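You operate a simulated robot arm through the tools that you are given. There is no shell and no other tool. Be economical: measure what you need, move in short steps, check, and stop when the job is done.

You run a simulated robot arm. Do the job below in one go: nothing can be reset, and whatever is moved stays where it is left.

## Task
Take the white clip off the red roll, let its loose end out and weight it down.
Fine: Clip onto the chest top above the ribbon drawer. Free the cradle catch, turn, back to HOLD. Use the chest's own weight. Set down upright: weight. Where these are worked on the way, their far stop is far enough and under half their travel is too little: cradle catch.

The check looks at the end state, three seconds after you hand in, the way a careful person would. Anything else that was tipped, shoved, dropped, spilled or broken makes it a failure.

## Robot
A 6-joint arm with a two-finger parallel gripper on a trunk, on a base that drives. Base frame: it is fixed to the floor where the robot stands at the start and does not move with it; the origin is under the middle of the robot, x ahead of it, y to its left, z up. Lengths are in cm, angles in degrees, forces in N, time in s.
With the tool pointing down near the work surface it reaches from about 14 to 82 cm from the robot's upright axis, wherever it stands. Its first joint turns from -166.0 to 166.0 degrees. Places, roughly: chest top above the ribbon drawer [40, -20, 90]; cradle catch [50, -40, 100]; drawer lock [130, -120, 70]; reel brake [150, -120, 100]; slider clamp [130, -110, 100]; strip between the red roll and the ruler [90, -70, 90]; winding knob [140, -90, 100]. Payload 3.91 kg.
The TCP is the grasp point between the finger pads, 3 cm short of the fingertips. In the tool frame z runs along the fingers and y along their closing line. The gripper opens to 11 cm. The fingers are 2 cm wide and 1 cm thick; the gripper's body (4.8 by 11.2 cm) begins 5.5 cm behind the TCP.
Orientation is that of the tool frame in the base frame, as a unit quaternion [x, y, z, w]. With the fingers straight down and closing along the base's y, the tool's x points along the base's -x, its y along +y and its z along -z.

## Interface
- The arm moves only by the tool move_arm. Its argument "moves" is a list of rows, each an object of numbers (a shift or turn left out is 0, a gripper value left out holds the last): "tx", "ty", "tz": the shift along the tool's x, y, z in cm; "wx", "wy", "wz": the turn, a rotation vector about the tool's x, y, z in degrees; "claw": the finger opening in cm, from 0 to 11. In form: [{"tx": .., "ty": .., "tz": .., "wx": .., "wy": .., "wz": .., "claw": ..}, ...]. A call has 1 to 20 rows; each row shifts and turns the commanded pose from where the row before left it, along the tool's axes as they then stand. Rows are played at 5 a second. More than 5 cm and 8.6 degrees between two rows, or a gripper value outside its range, and nothing of the call is played. A pose out of reach is approached as far as the arm can. The call stops where the force on the tool passes 90 N (or 10 N more than at its start, if that is more) or the arm is blocked; 0.2 s more then pass. Each finger travels about 10.8 cm/s and halts on what it meets, pressing with about 25 N; the grip force reading is that of the motor and also rises with nothing between the fingers. The clock runs only during rows and for 0.2 s after the last one: add rows that do not move to give the fingers time. The reply holds the time, the measured pose of the TCP, the force on the tool along the base axes, the opening and the grip force, in the units named above and with some noise, with the torque about the TCP (base axes, N m) and any sound that the robot's microphone picked up, and new pictures: "pictures" is both (left out), scene, wrist or none.
- Cameras (640 x 400 px; columns grow to the right, rows downward): "scene" is now at [-7.43, -4.29, 148.5]; the picture's right is [-0.35, -0.94, 0.00], its down [-0.53, 0.20, -0.82] and it looks along [0.77, -0.29, -0.57] (base axes); focal length 286 px, centre (320, 200). "wrist" rides on the gripper at [7.7, 0.7, -11.4] in the tool frame; the picture's right is [-0.09, 1.00, 0.00], its down [-0.80, -0.07, -0.59] and it looks along [-0.59, -0.05, 0.80] (tool axes); focal length 270 px, centre (320, 200). There is no depth. A picture from a camera that has moved, and an enlarged one, comes with that camera's place and axes in the base frame and with its lens. The place of the scene camera against the robot may be out by one fixed shift of up to 2.5 cm in any direction.
- raise_lower(by): slides the trunk up (or, below 0, down) by that many cm; the arm and the scene camera ride with it, the base frame stays. It gives what a move gives, with no picture.
- base_move(legs): drives the robot by 1 to 6 legs, each [ahead, left, turn to the left] in cm, cm and degrees, along the robot's own axes; the way and the turn of a leg run together, so that a leg with both is an arc; at most 150 cm and 180 degrees a leg. The arm and the cameras ride along, it lands a little off, and it stops where it bumps. It gives what a move gives, and a new picture of the scene camera.
- pan_tilt(pan, tilt): turns the head with the scene camera to pan (to the left, within 86 degrees either way) and tilt (down, from -29 to 69), counted from straight ahead of the robot. It gives what a move gives, and a new picture of the scene camera.
- enlarge(camera, box): a new picture of the part [left, top, right, bottom] of that camera's present view, enlarged. It takes no simulated time.
- sign_off(): hands the job in; it is judged then, once.

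Go step by step. Nothing tells you exact positions but the pictures and the camera data: compare them with the known pose of the tool, close in by small moves and look again before you grip or let go. The budget is 120 turns and 260 pictures, counting those below and the enlarged ones. Unless the task says otherwise, let go and move clear before handing in, and close with one line.

The tools are called after ">>>" by a JSON object that holds its "fn" and its "kwargs". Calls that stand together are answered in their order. move_arm: Moves the arm, as the interface text tells. Its arguments: {"type":"object","properties":{"moves":{"type":"array"},"pictures":{"type":"string","enum":["both","scene","wrist","none"]}},"required":["moves"]} The other tools are called the same way: raise_lower (by) slides the trunk up or down; base_move (legs) drives the base; pan_tilt (pan, tilt) turns the head that bears the scene camera; enlarge (camera, box) takes an enlarged picture of a part of a camera's view; sign_off () hands the job in.

At the start:

```text
clock: 0.0
ee_pos: [43.36, -5.87, 130.76]
tcp_rot: [0.001, 1.0, 0.0, 0.0]
wrist_force: [0.2, 0.1, -0.5]
moment: [-0.01, -0.01, -0.01]
finger_gap: 10.97
finger_force: 0.2
trunk travel left (down, up): [-42.5, 11.5]
robot x, y, heading: [-0.39, 0.26, -0.1]
head pan, tilt: [-20.6, 34.4]
```

scene: 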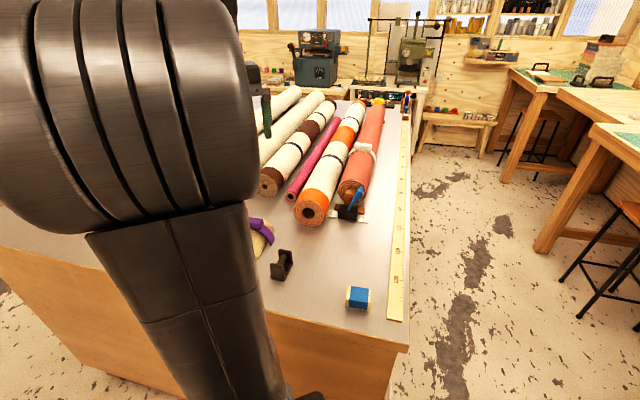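
wrist: 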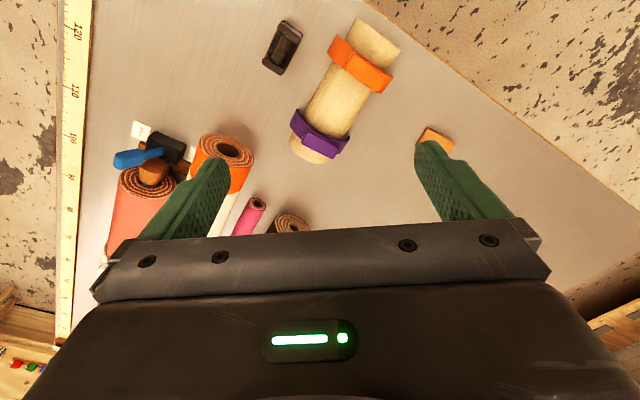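

The arm blocks part of the view; I see a table with rolls, the red one at the right with a white clip and a cradle with a blue lever at its near end. First I look closer.

>>> {"fn": "enlarge", "kwargs": {"camera": "scene", "box": [240, 80, 440, 330]}}

>>> {"fn": "enlarge", "kwargs": {"camera": "wrist", "box": [60, 0, 460, 250]}}

>>> {"fn": "pan_tilt", "kwargs": {"pan": -45, "tilt": 50}}

```text
1.60 times, centred on (340, 205) of scene
camera zoom: at [-7.43, -4.29, 148.5], right [-0.35, -0.94, 0.0], down [-0.53, 0.2, -0.82], along [0.77, -0.29, -0.57], focal length 457 px, centre (288, 192)
```

zoom: 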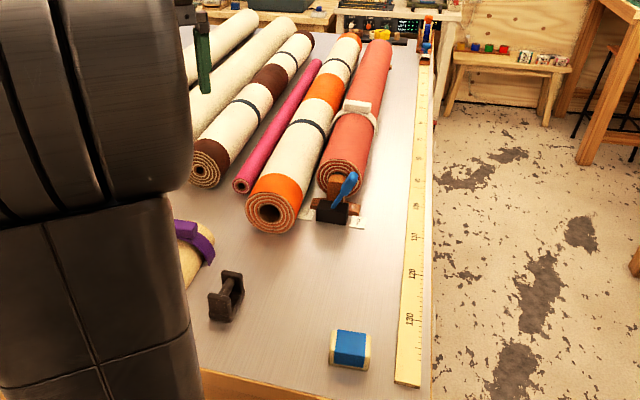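

```text
1.60 times, centred on (260, 125) of wrist
camera zoom: at [35.64, -5.28, 142.15], right [0.09, 1.0, 0.0], down [0.8, -0.07, 0.59], along [0.59, -0.05, -0.8], focal length 432 px, centre (416, 320)
```

zoom: 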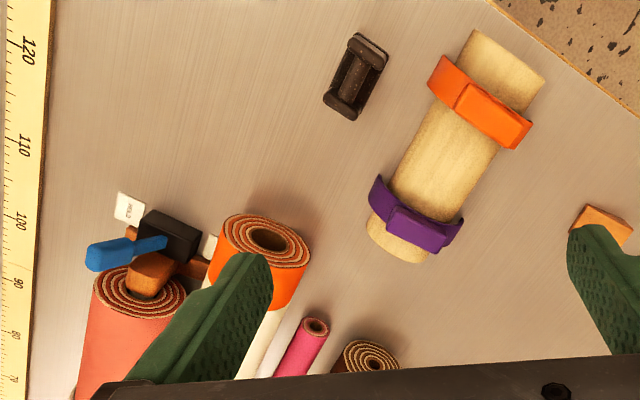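

```text
clock: 0.9
ee_pos: [43.39, -6.1, 130.65]
tcp_rot: [0.0, 1.0, 0.0, 0.001]
wrist_force: [0.4, -0.6, 0.3]
moment: [-0.02, 0.01, 0.0]
finger_gap: 11.0
finger_force: 0.1
trunk travel left (down, up): [-42.5, 11.5]
robot x, y, heading: [-0.1, -0.11, 0.2]
head pan, tilt: [-45.0, 50.0]
camera scene: at [-10.25, -6.62, 146.24], right [-0.71, -0.71, 0.0], down [-0.54, 0.54, -0.64], along [0.46, -0.45, -0.77], focal length 286 px, centre (320, 200)
```

scene: 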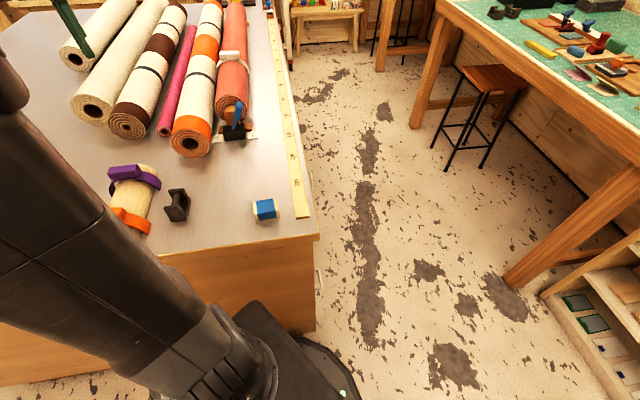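

The chest runs away to the right at about -36°, its near corner at about (15,-30); the rolls, black piece and blue piece are on top, the drawers seem to be in its right side. I drive round to that side to see the whole of it.

>>> {"fn": "base_move", "kwargs": {"legs": [[-20, 0, 0], [0, -90, 0], [0, 0, 54], [0, -60, 0]]}}

>>> {"fn": "pan_tilt", "kwargs": {"pan": 15, "tilt": 35}}

>>> {"fn": "pan_tilt", "kwargs": {"pan": -30, "tilt": 35}}

```text
clock: 12.2
ee_pos: [57.64, -94.91, 130.79]
tcp_rot: [-0.45, 0.893, 0.001, 0.0]
wrist_force: [0.6, -1.1, -0.2]
moment: [0.04, 0.02, -0.01]
finger_gap: 11.0
finger_force: 0.0
trunk travel left (down, up): [-42.5, 11.5]
robot x, y, heading: [26.74, -126.15, 53.6]
head pan, tilt: [-45.0, 50.0]
camera scene: at [25.69, -139.81, 146.24], right [0.15, -0.99, 0.0], down [-0.76, -0.11, -0.64], along [0.64, 0.09, -0.77], focal length 286 px, centre (320, 200)
```

scene: 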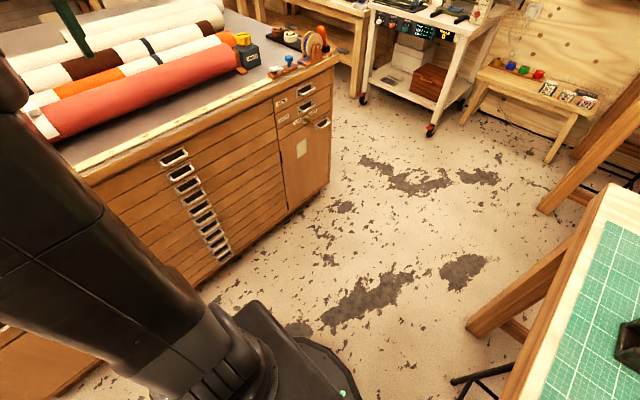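

```text
clock: 13.5
ee_pos: [57.44, -94.86, 130.66]
tcp_rot: [-0.451, 0.893, 0.0, 0.0]
wrist_force: [0.0, -0.6, 0.5]
moment: [0.01, 0.01, 0.02]
finger_gap: 10.97
finger_force: 0.0
trunk travel left (down, up): [-42.5, 11.5]
robot x, y, heading: [27.05, -126.03, 53.4]
head pan, tilt: [15.0, 35.0]
camera scene: at [21.29, -132.73, 148.41], right [0.93, -0.37, 0.0], down [-0.21, -0.53, -0.82], along [0.3, 0.76, -0.57], focal length 286 px, centre (320, 200)
```

scene: 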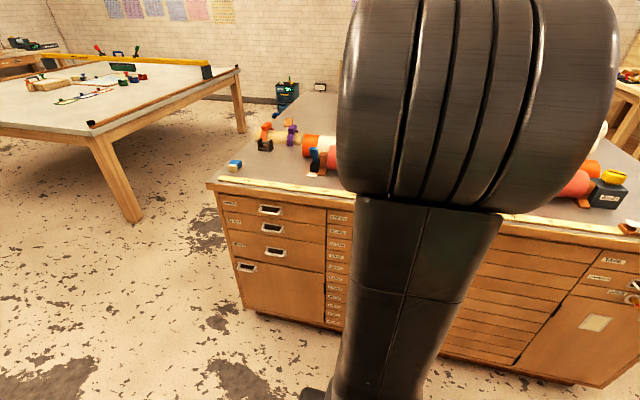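

```text
clock: 14.7
ee_pos: [57.56, -94.89, 130.73]
tcp_rot: [-0.45, 0.893, 0.001, 0.001]
wrist_force: [0.5, 0.5, -0.7]
moment: [-0.02, 0.0, -0.03]
finger_gap: 10.99
finger_force: 0.0
trunk travel left (down, up): [-42.5, 11.5]
robot x, y, heading: [27.1, -126.1, 53.7]
head pan, tilt: [-30.0, 35.0]
camera scene: at [26.12, -137.41, 148.41], right [0.4, -0.92, 0.0], down [-0.53, -0.23, -0.82], along [0.75, 0.33, -0.57], focal length 286 px, centre (320, 200)
```

scene: 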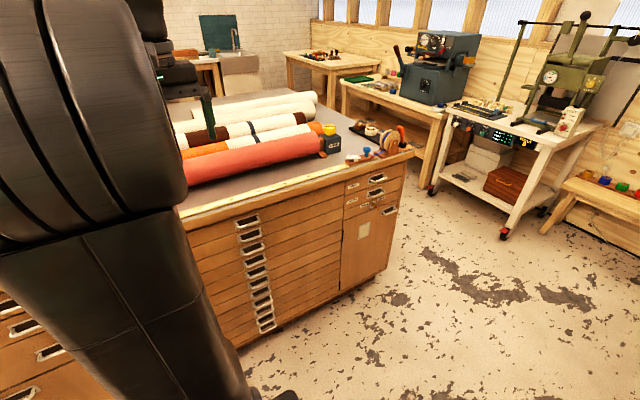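

I need the drawer labels; I look at the left column closely, and the far end.

>>> {"fn": "enlarge", "kwargs": {"camera": "scene", "box": [310, 110, 430, 185]}}

>>> {"fn": "enlarge", "kwargs": {"camera": "scene", "box": [330, 150, 430, 240]}}

>>> {"fn": "pan_tilt", "kwargs": {"pan": 35, "tilt": 35}}

>>> {"fn": "enlarge", "kwargs": {"camera": "scene", "box": [360, 160, 480, 260]}}

>>> {"fn": "enlarge", "kwargs": {"camera": "scene", "box": [360, 100, 480, 180]}}

```text
5.33 times, centred on (370, 148) of scene
camera zoom: at [26.12, -137.41, 148.41], right [0.4, -0.92, 0.0], down [-0.53, -0.23, -0.82], along [0.75, 0.33, -0.57], focal length 1525 px, centre (53, 480)
```

zoom: 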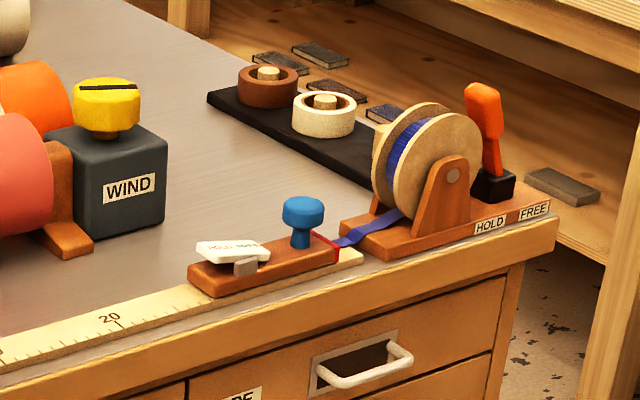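

```text
4.44 times, centred on (380, 195) of scene
camera zoom: at [26.12, -137.41, 148.41], right [0.4, -0.92, 0.0], down [-0.53, -0.23, -0.82], along [0.75, 0.33, -0.57], focal length 1271 px, centre (53, 222)
```

zoom: 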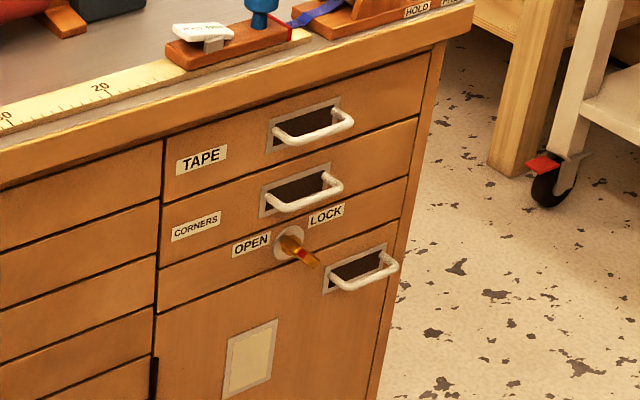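

```text
clock: 16.0
ee_pos: [57.53, -94.87, 130.62]
tcp_rot: [-0.45, 0.893, 0.0, 0.0]
wrist_force: [-0.2, 0.3, 0.5]
moment: [0.01, -0.01, 0.0]
finger_gap: 11.01
finger_force: 0.1
trunk travel left (down, up): [-42.5, 11.5]
robot x, y, heading: [26.56, -126.36, 53.7]
head pan, tilt: [35.0, 35.0]
camera scene: at [18.29, -132.12, 148.41], right [1.0, -0.03, 0.0], down [-0.02, -0.57, -0.82], along [0.02, 0.82, -0.57], focal length 286 px, centre (320, 200)
```

scene: 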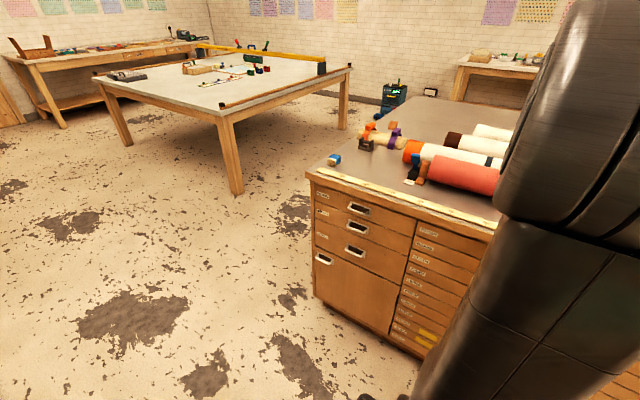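

```text
4.00 times, centred on (420, 210) of scene
camera zoom: at [18.29, -132.12, 148.41], right [1.0, -0.03, 0.0], down [-0.02, -0.57, -0.82], along [0.02, 0.82, -0.57], focal length 1144 px, centre (-80, 160)
```

zoom: 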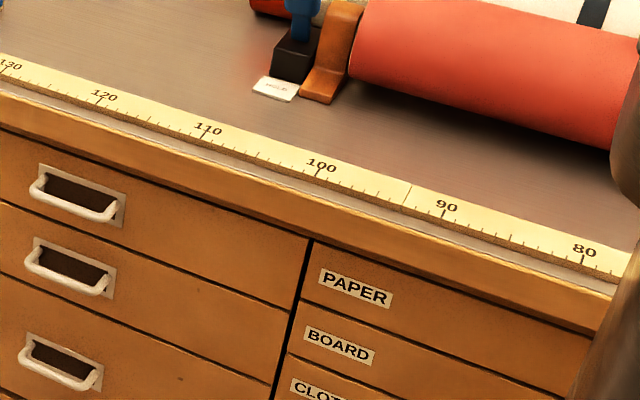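

```text
5.00 times, centred on (420, 140) of scene
camera zoom: at [18.29, -132.12, 148.41], right [1.0, -0.03, 0.0], down [-0.02, -0.57, -0.82], along [0.02, 0.82, -0.57], focal length 1430 px, centre (-180, 500)
```

zoom: 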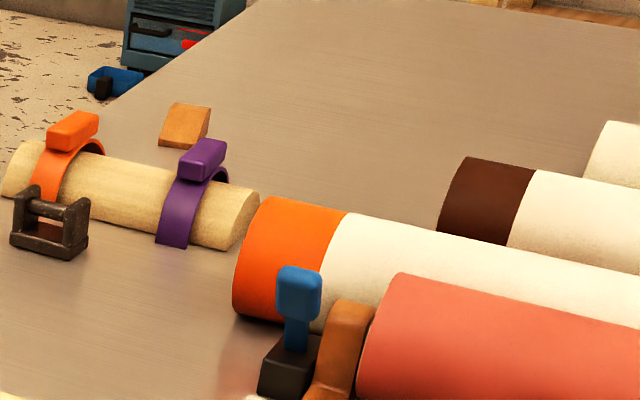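

>>> {"fn": "enlarge", "kwargs": {"camera": "scene", "box": [310, 170, 400, 280]}}

>>> {"fn": "enlarge", "kwargs": {"camera": "scene", "box": [320, 120, 400, 180]}}

>>> {"fn": "enlarge", "kwargs": {"camera": "wrist", "box": [0, 0, 640, 400]}}

```text
3.64 times, centred on (355, 225) of scene
camera zoom: at [18.29, -132.12, 148.41], right [1.0, -0.03, 0.0], down [-0.02, -0.57, -0.82], along [0.02, 0.82, -0.57], focal length 1040 px, centre (193, 109)
```

zoom: 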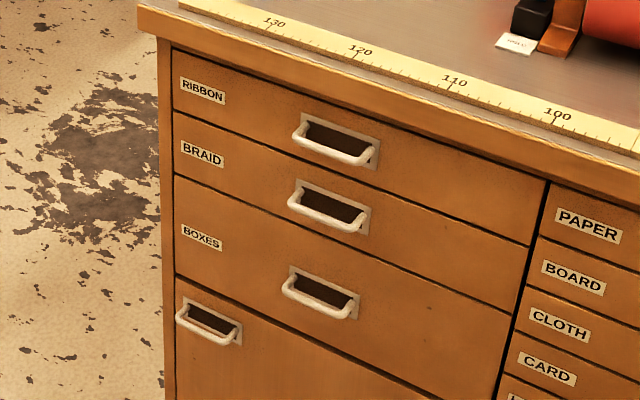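

```text
6.67 times, centred on (360, 150) of scene
camera zoom: at [18.29, -132.12, 148.41], right [1.0, -0.03, 0.0], down [-0.02, -0.57, -0.82], along [0.02, 0.82, -0.57], focal length 1906 px, centre (53, 533)
```

zoom: 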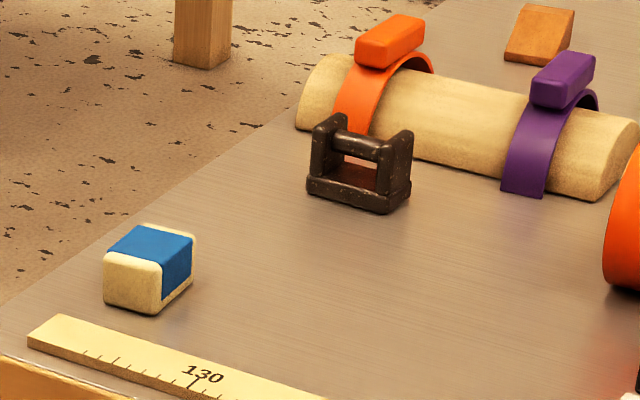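

```text
1.00 times, centred on (320, 200) of wrist
camera zoom: at [52.38, -100.53, 142.15], right [-0.75, 0.66, 0.0], down [0.53, 0.6, 0.59], along [0.39, 0.44, -0.8], focal length 270 px, centre (320, 200)
```

zoom: 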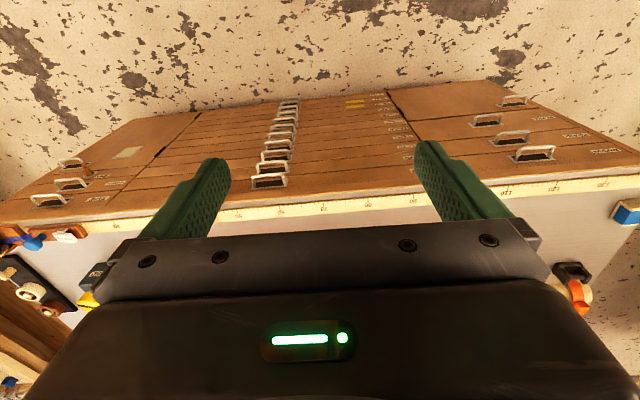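

The front reads RIBBON on the top-left drawer; the white clip sits on the red roll, the black barred iron piece is the weight, and the knob WIND is at the roll's far end. I drive up to the chest beside the clip and the catch.

>>> {"fn": "base_move", "kwargs": {"legs": [[33, 21, 0]]}}

>>> {"fn": "move_arm", "kwargs": {"moves": [{"tx": 4}, {"tx": 4}, {"tx": 4}]}}

```text
clock: 18.5
ee_pos: [60.91, -55.79, 130.73]
tcp_rot: [-0.447, 0.894, 0.0, 0.0]
wrist_force: [-1.0, 1.3, 1.3]
moment: [-0.03, 0.0, -0.02]
finger_gap: 11.01
finger_force: 0.2
trunk travel left (down, up): [-42.5, 11.5]
robot x, y, heading: [30.43, -86.42, 53.2]
head pan, tilt: [35.0, 35.0]
camera scene: at [21.48, -92.83, 148.41], right [1.0, -0.03, 0.0], down [-0.02, -0.57, -0.82], along [0.03, 0.82, -0.57], focal length 286 px, centre (320, 200)
```

scene: 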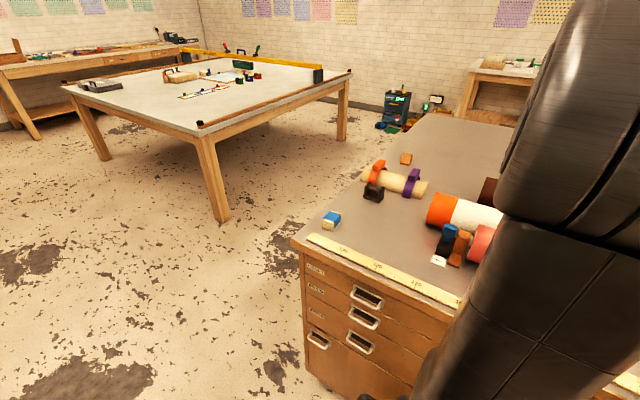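

```text
clock: 19.3
ee_pos: [54.05, -64.18, 130.06]
tcp_rot: [-0.45, 0.893, -0.008, -0.014]
wrist_force: [-0.4, 0.3, 0.0]
moment: [-0.04, 0.0, -0.01]
finger_gap: 11.02
finger_force: 0.1
trunk travel left (down, up): [-42.5, 11.5]
robot x, y, heading: [30.28, -86.93, 53.5]
head pan, tilt: [35.0, 35.0]
camera scene: at [21.73, -92.72, 148.51], right [1.0, -0.05, 0.0], down [-0.03, -0.57, -0.82], along [0.04, 0.82, -0.57], focal length 286 px, centre (320, 200)
camera wrist: at [49.13, -69.69, 141.74], right [-0.75, 0.66, 0.0], down [0.54, 0.62, 0.57], along [0.38, 0.42, -0.82], focal length 270 px, centre (320, 200)
```

scene: 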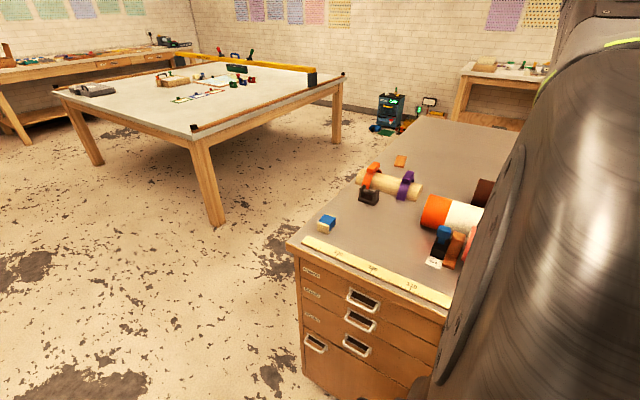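
wrist: 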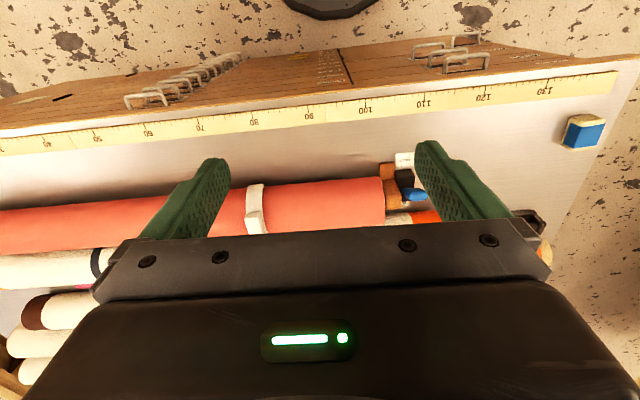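

The fingers already close along the roll's axis. I slide along toward the clip for a closer look.

>>> {"fn": "move_arm", "kwargs": {"moves": [{"ty": -4, "tz": 1}, {"ty": -4, "tz": 2}, {"ty": -4, "tz": 2}, {}], "pictures": "wrist"}}

>>> {"fn": "enlarge", "kwargs": {"camera": "wrist", "box": [200, 120, 440, 270]}}

```text
clock: 20.3
ee_pos: [63.12, -72.74, 125.87]
tcp_rot: [-0.447, 0.895, -0.001, 0.001]
wrist_force: [0.6, -0.5, -0.1]
moment: [-0.03, -0.02, 0.0]
finger_gap: 11.01
finger_force: 0.1
trunk travel left (down, up): [-42.5, 11.5]
robot x, y, heading: [30.29, -86.85, 53.3]
head pan, tilt: [35.0, 35.0]
camera wrist: at [57.99, -78.48, 137.2], right [-0.74, 0.67, 0.0], down [0.54, 0.6, 0.6], along [0.4, 0.44, -0.8], focal length 270 px, centre (320, 200)
```

wrist: 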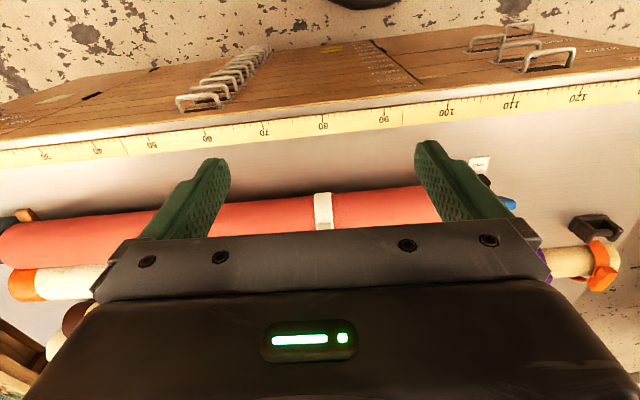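

```text
2.67 times, centred on (320, 195) of wrist
camera zoom: at [57.99, -78.48, 137.2], right [-0.74, 0.67, 0.0], down [0.54, 0.6, 0.6], along [0.4, 0.44, -0.8], focal length 721 px, centre (320, 213)
```

zoom: 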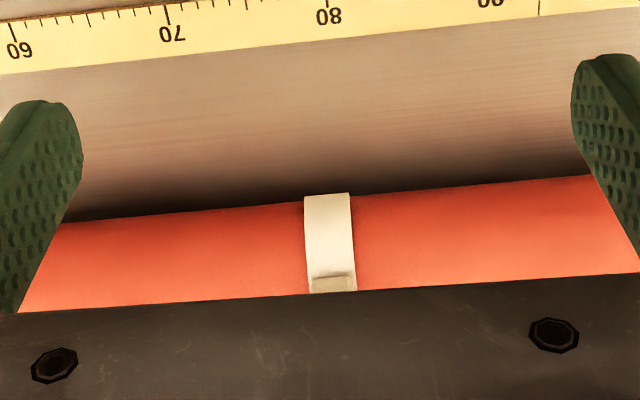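

>>> {"fn": "move_arm", "kwargs": {"moves": [{"tx": 4}, {"tx": 4}, {}], "pictures": "wrist"}}

>>> {"fn": "enlarge", "kwargs": {"camera": "wrist", "box": [200, 140, 440, 290]}}

>>> {"fn": "pan_tilt", "kwargs": {"pan": -15, "tilt": 45}}

```text
clock: 21.1
ee_pos: [58.57, -79.02, 125.72]
tcp_rot: [-0.448, 0.894, 0.001, 0.0]
wrist_force: [0.3, 0.4, 0.3]
moment: [-0.03, -0.03, -0.01]
finger_gap: 10.99
finger_force: 0.0
trunk travel left (down, up): [-42.5, 11.5]
robot x, y, heading: [30.31, -87.06, 53.3]
head pan, tilt: [35.0, 35.0]
camera wrist: at [53.49, -84.74, 137.11], right [-0.74, 0.67, 0.0], down [0.54, 0.6, 0.59], along [0.4, 0.44, -0.8], focal length 270 px, centre (320, 200)
```

wrist: 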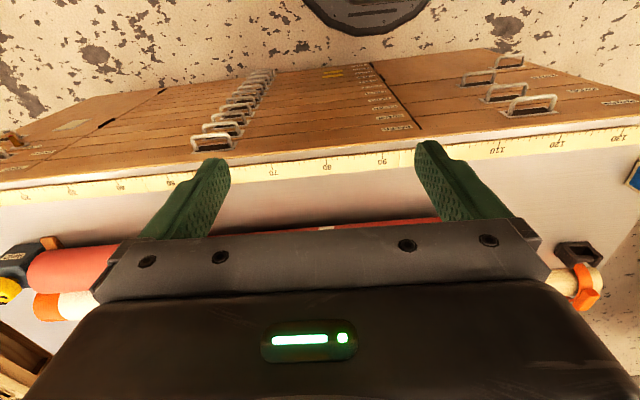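

```text
2.67 times, centred on (320, 215) of wrist
camera zoom: at [53.49, -84.74, 137.11], right [-0.74, 0.67, 0.0], down [0.54, 0.6, 0.59], along [0.4, 0.44, -0.8], focal length 721 px, centre (320, 160)
```

zoom: 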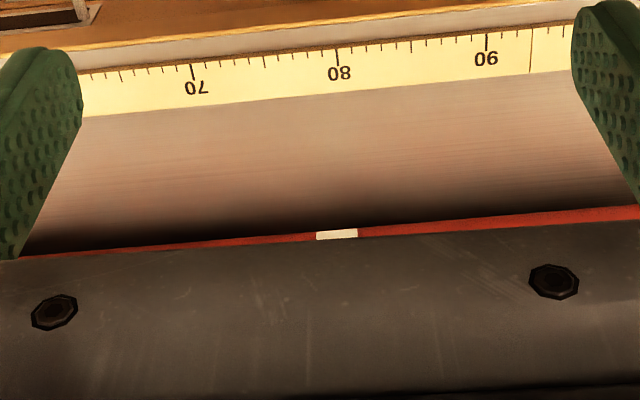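

```text
clock: 22.2
ee_pos: [58.7, -78.96, 125.61]
tcp_rot: [-0.448, 0.894, 0.0, 0.001]
wrist_force: [0.2, 0.0, 0.4]
moment: [0.01, 0.02, 0.02]
finger_gap: 11.0
finger_force: 0.1
trunk travel left (down, up): [-42.5, 11.5]
robot x, y, heading: [29.9, -86.73, 53.2]
head pan, tilt: [-15.0, 45.0]
camera scene: at [27.53, -96.56, 146.96], right [0.63, -0.78, 0.0], down [-0.55, -0.44, -0.71], along [0.55, 0.45, -0.7], focal length 286 px, centre (320, 200)
```

scene: 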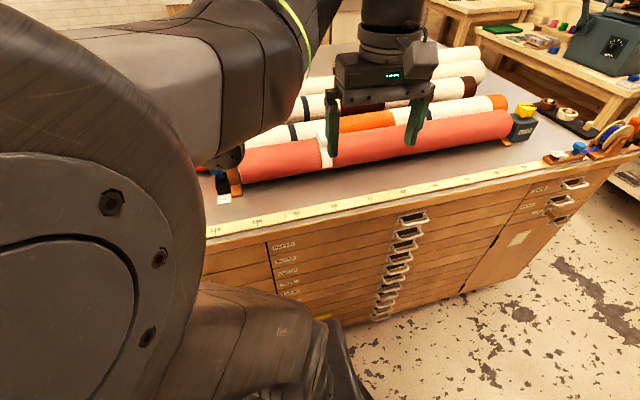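

The camera sits behind the fingers, so I go ahead over the clip, in steps.

>>> {"fn": "move_arm", "kwargs": {"moves": [{"tx": -4}, {"tx": -4}, {"tx": -4}, {"tx": -4}, {"tx": -4}, {}]}}

>>> {"fn": "enlarge", "kwargs": {"camera": "wrist", "box": [200, 80, 440, 230]}}

>>> {"fn": "enlarge", "kwargs": {"camera": "scene", "box": [220, 60, 460, 210]}}

```text
clock: 23.6
ee_pos: [70.61, -62.94, 125.86]
tcp_rot: [-0.448, 0.894, 0.0, 0.001]
wrist_force: [-0.2, 0.2, -0.6]
moment: [-0.02, 0.04, 0.03]
finger_gap: 11.0
finger_force: 0.0
trunk travel left (down, up): [-42.5, 11.5]
robot x, y, heading: [29.94, -87.22, 53.0]
head pan, tilt: [-15.0, 45.0]
camera scene: at [27.58, -96.66, 146.93], right [0.62, -0.79, 0.0], down [-0.56, -0.44, -0.71], along [0.56, 0.44, -0.71], focal length 286 px, centre (320, 200)
camera wrist: at [65.43, -68.63, 137.27], right [-0.74, 0.67, 0.0], down [0.54, 0.6, 0.59], along [0.4, 0.44, -0.8], focal length 270 px, centre (320, 200)
```

scene: 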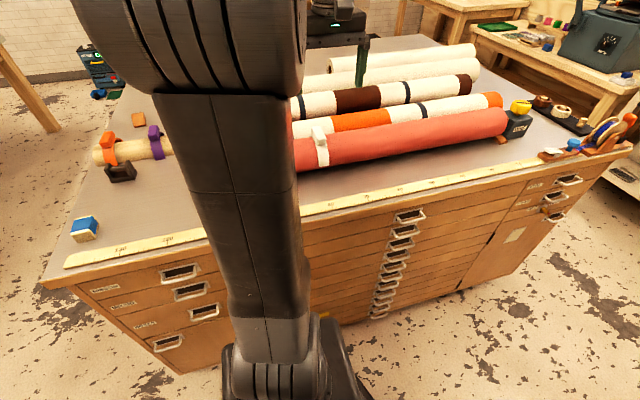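
wrist: 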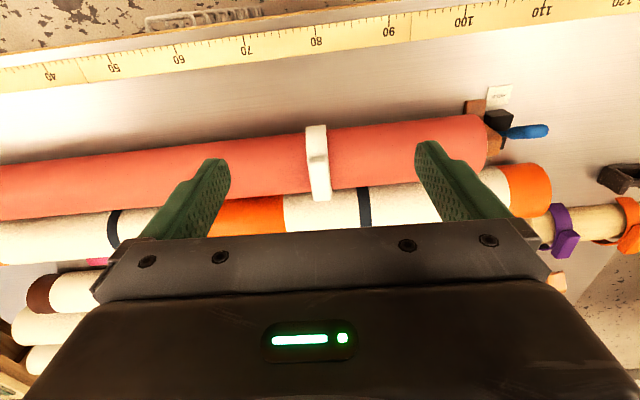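

```text
2.67 times, centred on (320, 155) of wrist
camera zoom: at [65.43, -68.63, 137.27], right [-0.74, 0.67, 0.0], down [0.54, 0.6, 0.59], along [0.4, 0.44, -0.8], focal length 721 px, centre (320, 320)
```

zoom: 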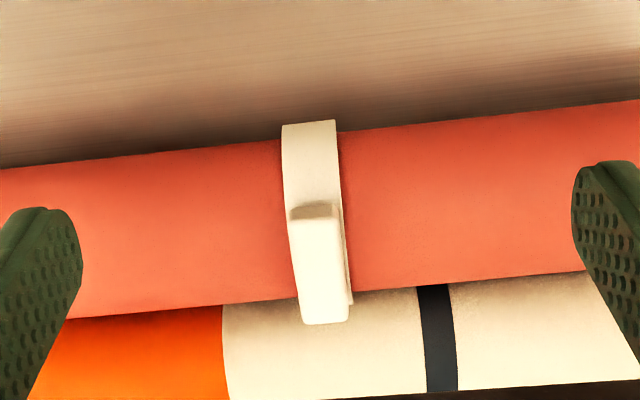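

```text
2.67 times, centred on (340, 135) of scene
camera zoom: at [27.58, -96.66, 146.93], right [0.62, -0.79, 0.0], down [-0.56, -0.44, -0.71], along [0.56, 0.44, -0.71], focal length 762 px, centre (267, 373)
```

zoom: 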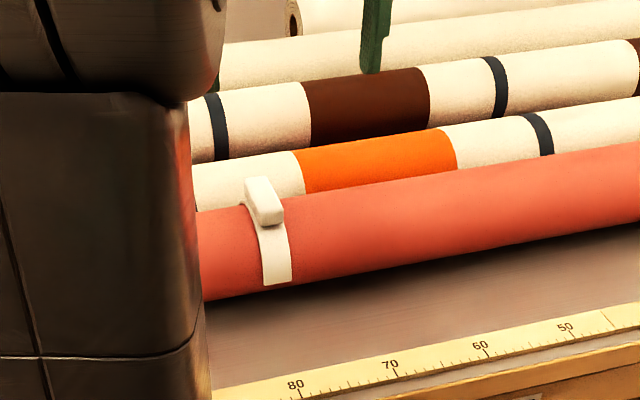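

>>> {"fn": "move_arm", "kwargs": {"moves": [{"tx": -4, "claw": 7}, {"tx": -4}, {"tx": -4.7, "ty": -1.2}, {"tz": 4}, {"tz": 4}, {"tz": 2}, {}]}}

>>> {"fn": "enlarge", "kwargs": {"camera": "wrist", "box": [200, 60, 440, 210]}}

>>> {"fn": "enlarge", "kwargs": {"camera": "scene", "box": [220, 60, 460, 210]}}

```text
clock: 25.2
ee_pos: [78.98, -53.55, 115.8]
tcp_rot: [-0.448, 0.894, 0.0, 0.0]
wrist_force: [0.3, -0.6, 1.1]
moment: [0.0, -0.01, -0.05]
finger_gap: 6.99
finger_force: 0.0
trunk travel left (down, up): [-42.5, 11.5]
robot x, y, heading: [30.07, -86.89, 53.1]
head pan, tilt: [-15.0, 45.0]
camera scene: at [27.58, -96.66, 146.93], right [0.62, -0.79, 0.0], down [-0.56, -0.44, -0.71], along [0.56, 0.44, -0.71], focal length 286 px, centre (320, 200)
camera wrist: at [73.76, -59.27, 127.2], right [-0.74, 0.67, 0.0], down [0.54, 0.6, 0.59], along [0.4, 0.44, -0.8], focal length 270 px, centre (320, 200)
```

scene: 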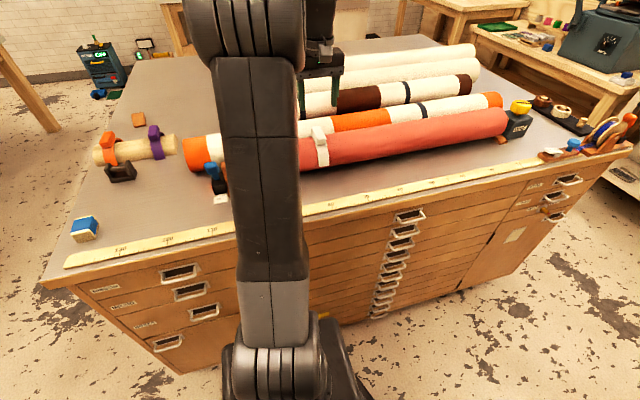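
wrist: 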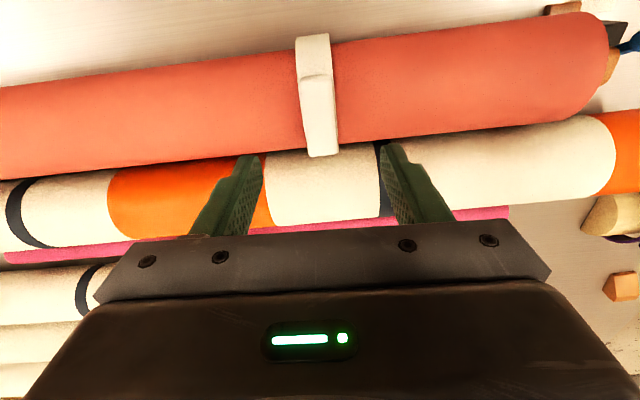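

```text
2.67 times, centred on (320, 135) of wrist
camera zoom: at [73.76, -59.27, 127.2], right [-0.74, 0.67, 0.0], down [0.54, 0.6, 0.59], along [0.4, 0.44, -0.8], focal length 721 px, centre (320, 373)
```

zoom: 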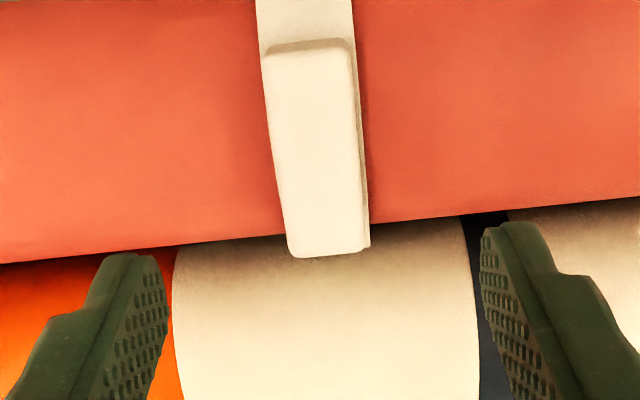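

```text
2.67 times, centred on (340, 135) of scene
camera zoom: at [27.58, -96.66, 146.93], right [0.62, -0.79, 0.0], down [-0.56, -0.44, -0.71], along [0.56, 0.44, -0.71], focal length 762 px, centre (267, 373)
```

zoom: 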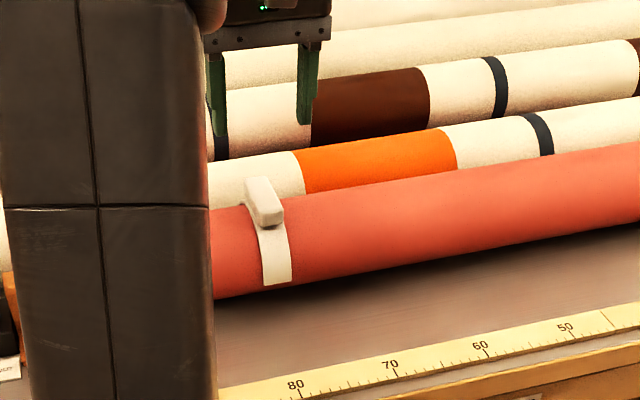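

The handle's top is at about (79.1,-53.6,105), right under the tool. I go down by small steps till the tips are beside it.

>>> {"fn": "move_arm", "kwargs": {"moves": [{"tz": 4}, {"tz": 3.5}, {"tz": 0.7}, {"tz": 0.7}, {}], "pictures": "wrist"}}

>>> {"fn": "enlarge", "kwargs": {"camera": "wrist", "box": [200, 80, 440, 230]}}

>>> {"fn": "enlarge", "kwargs": {"camera": "scene", "box": [270, 80, 390, 180]}}

```text
clock: 26.4
ee_pos: [79.08, -53.73, 106.55]
tcp_rot: [-0.448, 0.894, 0.0, 0.001]
wrist_force: [-0.1, -0.5, 0.2]
moment: [0.0, 0.0, 0.06]
finger_gap: 6.99
finger_force: 0.1
trunk travel left (down, up): [-42.5, 11.5]
robot x, y, heading: [30.34, -87.02, 53.1]
head pan, tilt: [-15.0, 45.0]
camera wrist: at [73.89, -59.25, 118.12], right [-0.74, 0.67, 0.0], down [0.54, 0.6, 0.59], along [0.4, 0.44, -0.8], focal length 270 px, centre (320, 200)
```

wrist: 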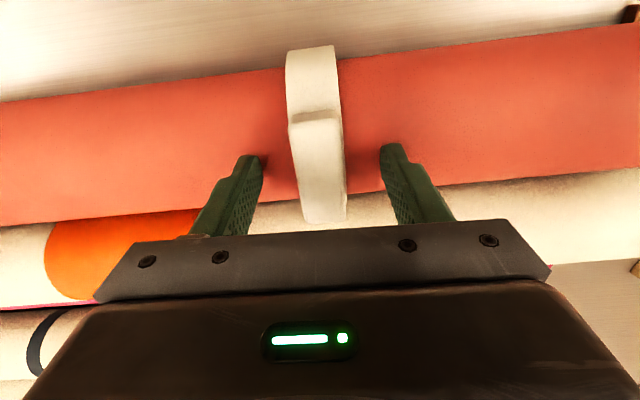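

```text
2.67 times, centred on (320, 155) of wrist
camera zoom: at [73.89, -59.25, 118.12], right [-0.74, 0.67, 0.0], down [0.54, 0.6, 0.59], along [0.4, 0.44, -0.8], focal length 721 px, centre (320, 320)
```

zoom: 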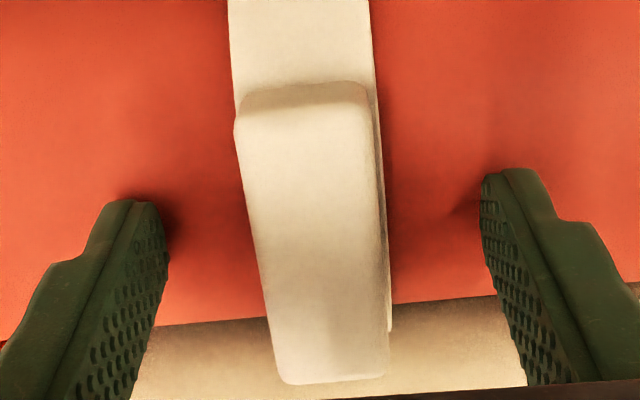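

```text
4.00 times, centred on (330, 130) of scene
camera zoom: at [27.58, -96.66, 146.93], right [0.62, -0.79, 0.0], down [-0.56, -0.44, -0.71], along [0.56, 0.44, -0.71], focal length 1144 px, centre (280, 480)
```

zoom: 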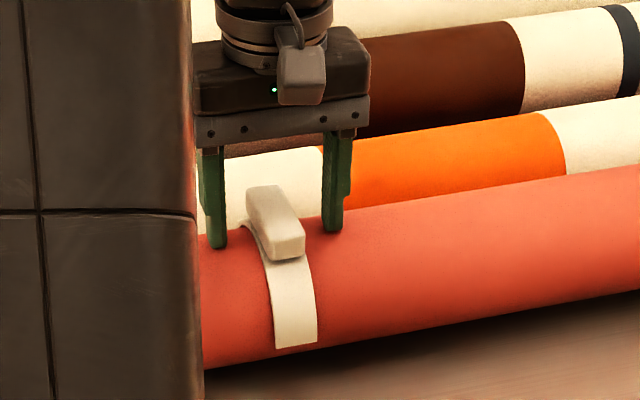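

>>> {"fn": "move_arm", "kwargs": {"moves": [{"tz": 0.4}, {}, {"claw": 4}, {"claw": 1.5}, {}, {}, {}], "pictures": "wrist"}}

```text
clock: 28.1
ee_pos: [78.74, -53.62, 106.68]
tcp_rot: [-0.447, 0.894, 0.0, 0.003]
wrist_force: [-7.9, 10.6, 43.0]
moment: [0.86, 0.6, 0.21]
finger_gap: 2.92
finger_force: 24.9
trunk travel left (down, up): [-42.5, 11.5]
robot x, y, heading: [30.14, -86.78, 53.3]
head pan, tilt: [-15.0, 45.0]
camera wrist: at [73.54, -59.3, 118.07], right [-0.74, 0.67, 0.0], down [0.53, 0.6, 0.6], along [0.4, 0.44, -0.8], focal length 270 px, centre (320, 200)
```

wrist: 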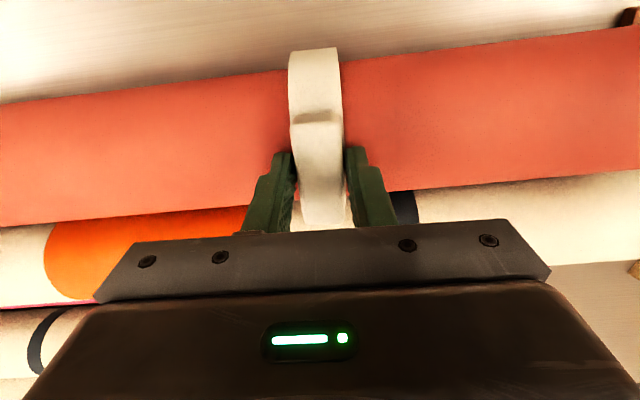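

The handle is gripped, with some press on the roll. I ease up slowly and watch.

>>> {"fn": "move_arm", "kwargs": {"moves": [{"tz": -0.4}, {"tz": -0.5}, {"tz": -0.8}, {"tz": -1}, {}]}}

```text
clock: 29.2
ee_pos: [79.06, -53.58, 109.09]
tcp_rot: [-0.448, 0.894, 0.0, 0.0]
wrist_force: [-0.2, -0.1, -0.6]
moment: [0.02, 0.04, -0.01]
finger_gap: 2.92
finger_force: 24.9
trunk travel left (down, up): [-42.5, 11.5]
robot x, y, heading: [30.15, -86.84, 53.2]
head pan, tilt: [-15.0, 45.0]
camera scene: at [27.6, -96.66, 146.93], right [0.62, -0.79, 0.0], down [-0.56, -0.44, -0.71], along [0.56, 0.44, -0.71], focal length 286 px, centre (320, 200)
camera wrist: at [73.96, -59.26, 120.53], right [-0.74, 0.67, 0.0], down [0.54, 0.6, 0.59], along [0.4, 0.44, -0.8], focal length 270 px, centre (320, 200)
```

scene: 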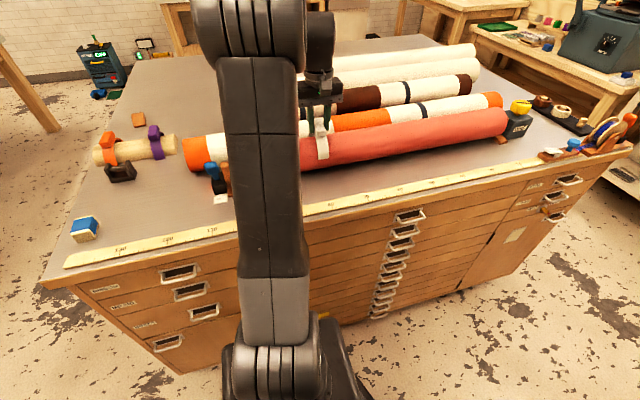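
wrist: 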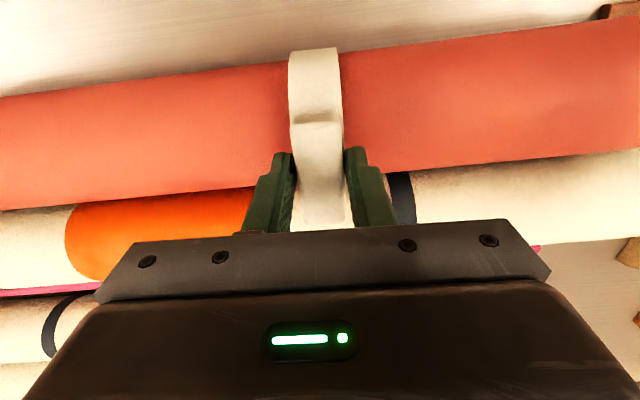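

The clip is free. I lift it and carry it along toward the spot above the RIBBON drawer, staying high.

>>> {"fn": "move_arm", "kwargs": {"moves": [{"tz": -4}, {"tz": -4}, {"tz": -4}, {"tz": -4}, {"ty": 4.5}, {"ty": 4.5}, {"ty": 4.5}, {"ty": 4.5}, {"ty": 4.5}, {"ty": 4.5}, {"ty": 4.5}, {"ty": 4.5}, {"ty": 4.5}, {"ty": 4.5}, {"ty": 2}, {}, {}]}}

>>> {"fn": "pan_tilt", "kwargs": {"pan": 45, "tilt": 40}}

```text
clock: 32.9
ee_pos: [41.76, -25.44, 124.92]
tcp_rot: [-0.448, 0.894, 0.0, 0.0]
wrist_force: [-0.4, -0.4, 0.1]
moment: [-0.03, -0.03, -0.01]
finger_gap: 2.92
finger_force: 25.2
trunk travel left (down, up): [-42.5, 11.5]
robot x, y, heading: [30.34, -87.3, 53.2]
head pan, tilt: [-15.0, 45.0]
camera scene: at [27.58, -96.64, 146.93], right [0.62, -0.79, 0.0], down [-0.56, -0.44, -0.71], along [0.56, 0.44, -0.71], focal length 286 px, centre (320, 200)
camera wrist: at [36.43, -31.0, 136.47], right [-0.74, 0.67, 0.0], down [0.54, 0.6, 0.59], along [0.4, 0.44, -0.8], focal length 270 px, centre (320, 200)
```

scene: 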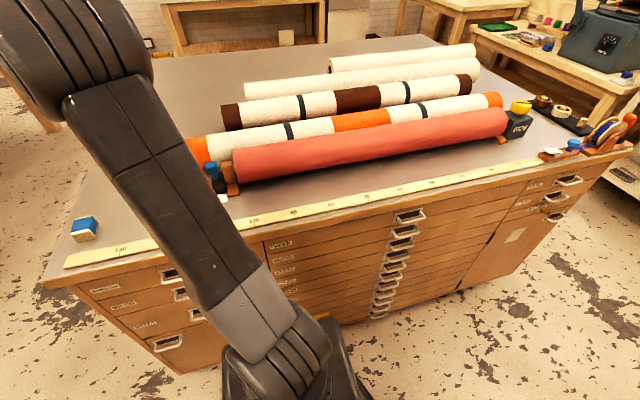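
wrist: 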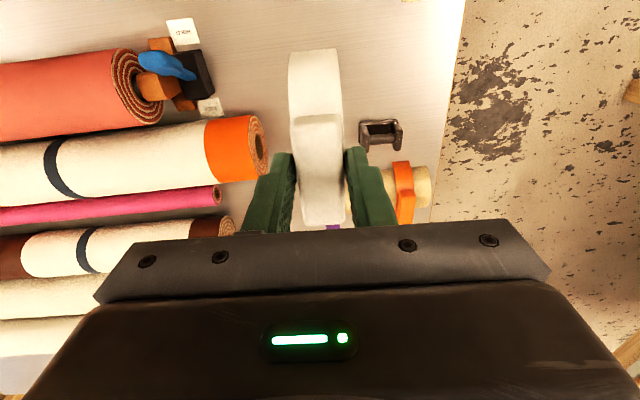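

```text
clock: 34.1
ee_pos: [41.67, -25.36, 125.03]
tcp_rot: [-0.447, 0.894, 0.0, 0.0]
wrist_force: [-0.1, 0.6, -0.6]
moment: [-0.01, -0.04, -0.02]
finger_gap: 2.94
finger_force: 25.2
trunk travel left (down, up): [-42.5, 11.5]
robot x, y, heading: [29.86, -87.12, 53.3]
head pan, tilt: [45.0, 40.0]
camera scene: at [19.99, -93.25, 147.65], right [0.99, 0.14, 0.0], down [0.09, -0.64, -0.77], along [-0.11, 0.76, -0.64], focal length 286 px, centre (320, 200)
```

scene: 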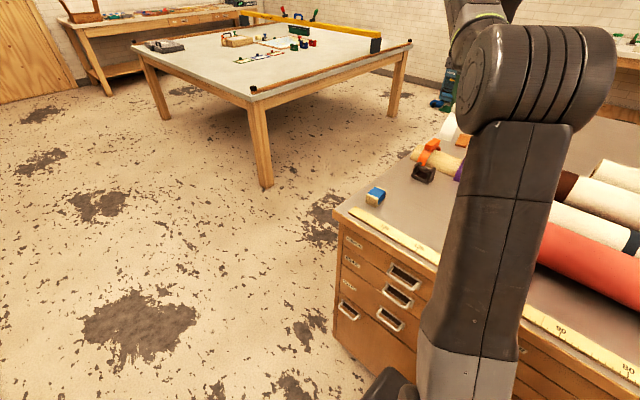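

The weight is at (41,-12), the catch at about (54,-39), the blue block at (25,-25). I set the clip between them, around (39.5,-28), going down in stages.

>>> {"fn": "move_arm", "kwargs": {"moves": [{"tx": 3, "ty": 1}, {"tz": 4.5}, {"tz": 4.5}, {"tz": 4.5}, {"tz": 4.5}, {}]}}

>>> {"fn": "enlarge", "kwargs": {"camera": "scene", "box": [340, 120, 480, 220]}}

```text
clock: 35.5
ee_pos: [39.08, -27.17, 107.12]
tcp_rot: [-0.448, 0.894, 0.0, 0.0]
wrist_force: [0.0, 0.3, 0.1]
moment: [-0.04, 0.0, -0.02]
finger_gap: 2.91
finger_force: 25.1
trunk travel left (down, up): [-42.5, 11.5]
robot x, y, heading: [30.16, -86.59, 53.0]
head pan, tilt: [45.0, 40.0]
camera scene: at [19.97, -93.25, 147.66], right [0.99, 0.14, 0.0], down [0.09, -0.64, -0.77], along [-0.11, 0.76, -0.64], focal length 286 px, centre (320, 200)
camera wrist: at [33.72, -32.84, 118.55], right [-0.74, 0.67, 0.0], down [0.54, 0.6, 0.59], along [0.4, 0.44, -0.8], focal length 270 px, centre (320, 200)
```

scene: 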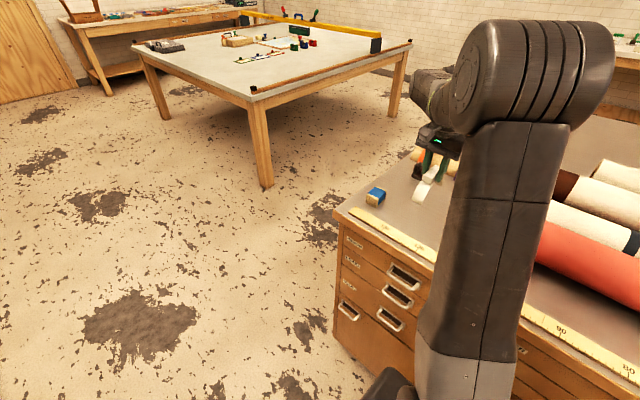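
wrist: 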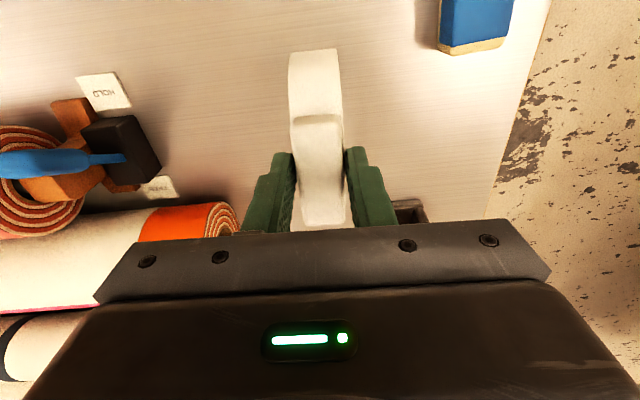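

```text
4.00 times, centred on (410, 170) of scene
camera zoom: at [19.97, -93.25, 147.66], right [0.99, 0.14, 0.0], down [0.09, -0.64, -0.77], along [-0.11, 0.76, -0.64], focal length 1144 px, centre (-40, 320)
```

zoom: 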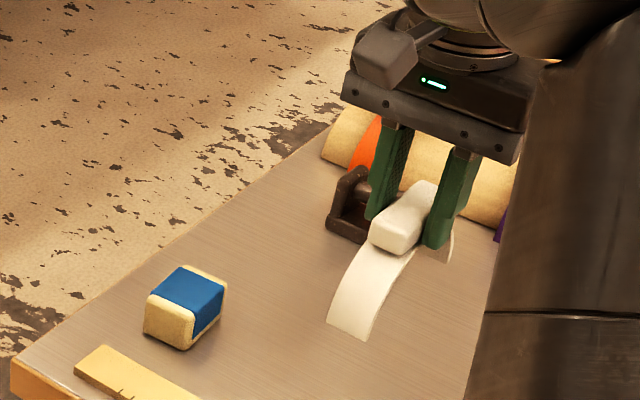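

>>> {"fn": "move_arm", "kwargs": {"moves": [{"tz": 2}, {"tz": 1}, {"tz": 0.7}, {"tz": 0.7}, {}], "pictures": "none"}}

>>> {"fn": "enlarge", "kwargs": {"camera": "scene", "box": [340, 120, 480, 220]}}

```text
clock: 36.8
ee_pos: [38.78, -27.16, 102.56]
tcp_rot: [-0.448, 0.894, 0.0, 0.0]
wrist_force: [0.4, -0.5, -0.4]
moment: [-0.02, 0.01, 0.01]
finger_gap: 2.95
finger_force: 25.2
trunk travel left (down, up): [-42.5, 11.5]
robot x, y, heading: [30.23, -87.12, 53.2]
head pan, tilt: [45.0, 40.0]
```

```text
4.00 times, centred on (410, 170) of scene
camera zoom: at [19.98, -93.25, 147.66], right [0.99, 0.14, 0.0], down [0.09, -0.64, -0.77], along [-0.11, 0.76, -0.64], focal length 1144 px, centre (-40, 320)
```

zoom: 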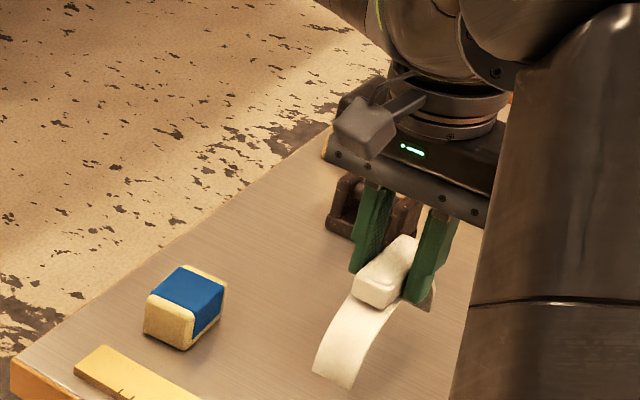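

>>> {"fn": "move_arm", "kwargs": {"moves": [{"tz": 0.5}, {"tz": 0.5}, {"tz": 0.3}, {}], "pictures": "none"}}

>>> {"fn": "move_arm", "kwargs": {"moves": [{"tz": 0.3}, {"tz": 0.3}, {}], "pictures": "scene"}}

>>> {"fn": "enlarge", "kwargs": {"camera": "scene", "box": [340, 140, 480, 240]}}

```text
clock: 37.8
ee_pos: [38.9, -27.3, 101.58]
tcp_rot: [-0.448, 0.894, 0.002, 0.0]
wrist_force: [-0.4, 2.3, 13.2]
moment: [-0.4, 0.4, -0.06]
finger_gap: 2.92
finger_force: 25.2
trunk travel left (down, up): [-42.5, 11.5]
robot x, y, heading: [29.91, -87.08, 53.1]
head pan, tilt: [45.0, 40.0]
```

```text
clock: 38.5
ee_pos: [38.76, -27.28, 101.14]
tcp_rot: [-0.448, 0.894, 0.001, 0.0]
wrist_force: [0.8, 2.0, 22.1]
moment: [0.03, 0.03, 0.01]
finger_gap: 2.95
finger_force: 25.2
trunk travel left (down, up): [-42.5, 11.5]
robot x, y, heading: [30.03, -86.42, 53.1]
head pan, tilt: [45.0, 40.0]
camera scene: at [19.95, -93.43, 147.66], right [0.99, 0.14, 0.0], down [0.09, -0.64, -0.77], along [-0.11, 0.76, -0.64], focal length 286 px, centre (320, 200)
```

scene: 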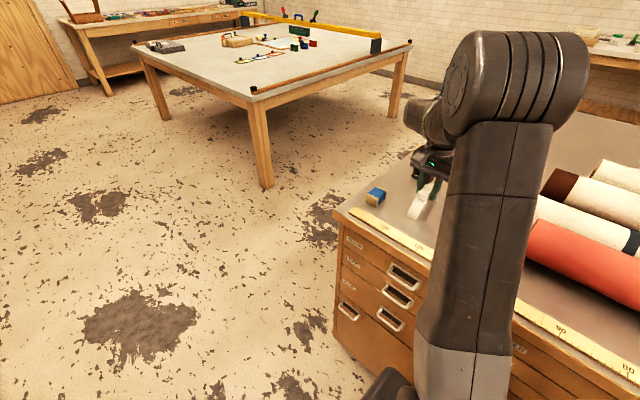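

```text
4.00 times, centred on (410, 190) of scene
camera zoom: at [19.95, -93.43, 147.66], right [0.99, 0.14, 0.0], down [0.09, -0.64, -0.77], along [-0.11, 0.76, -0.64], focal length 1144 px, centre (-40, 240)
```

zoom: 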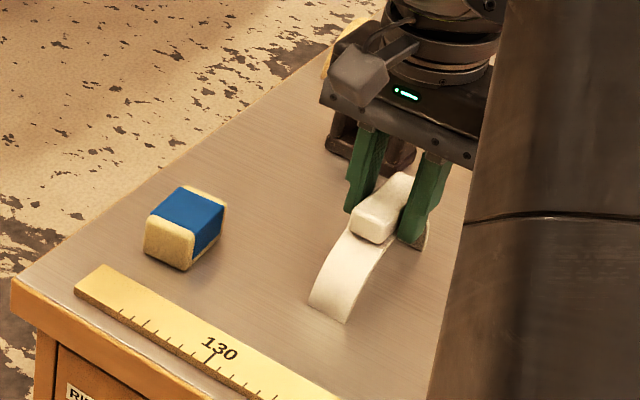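

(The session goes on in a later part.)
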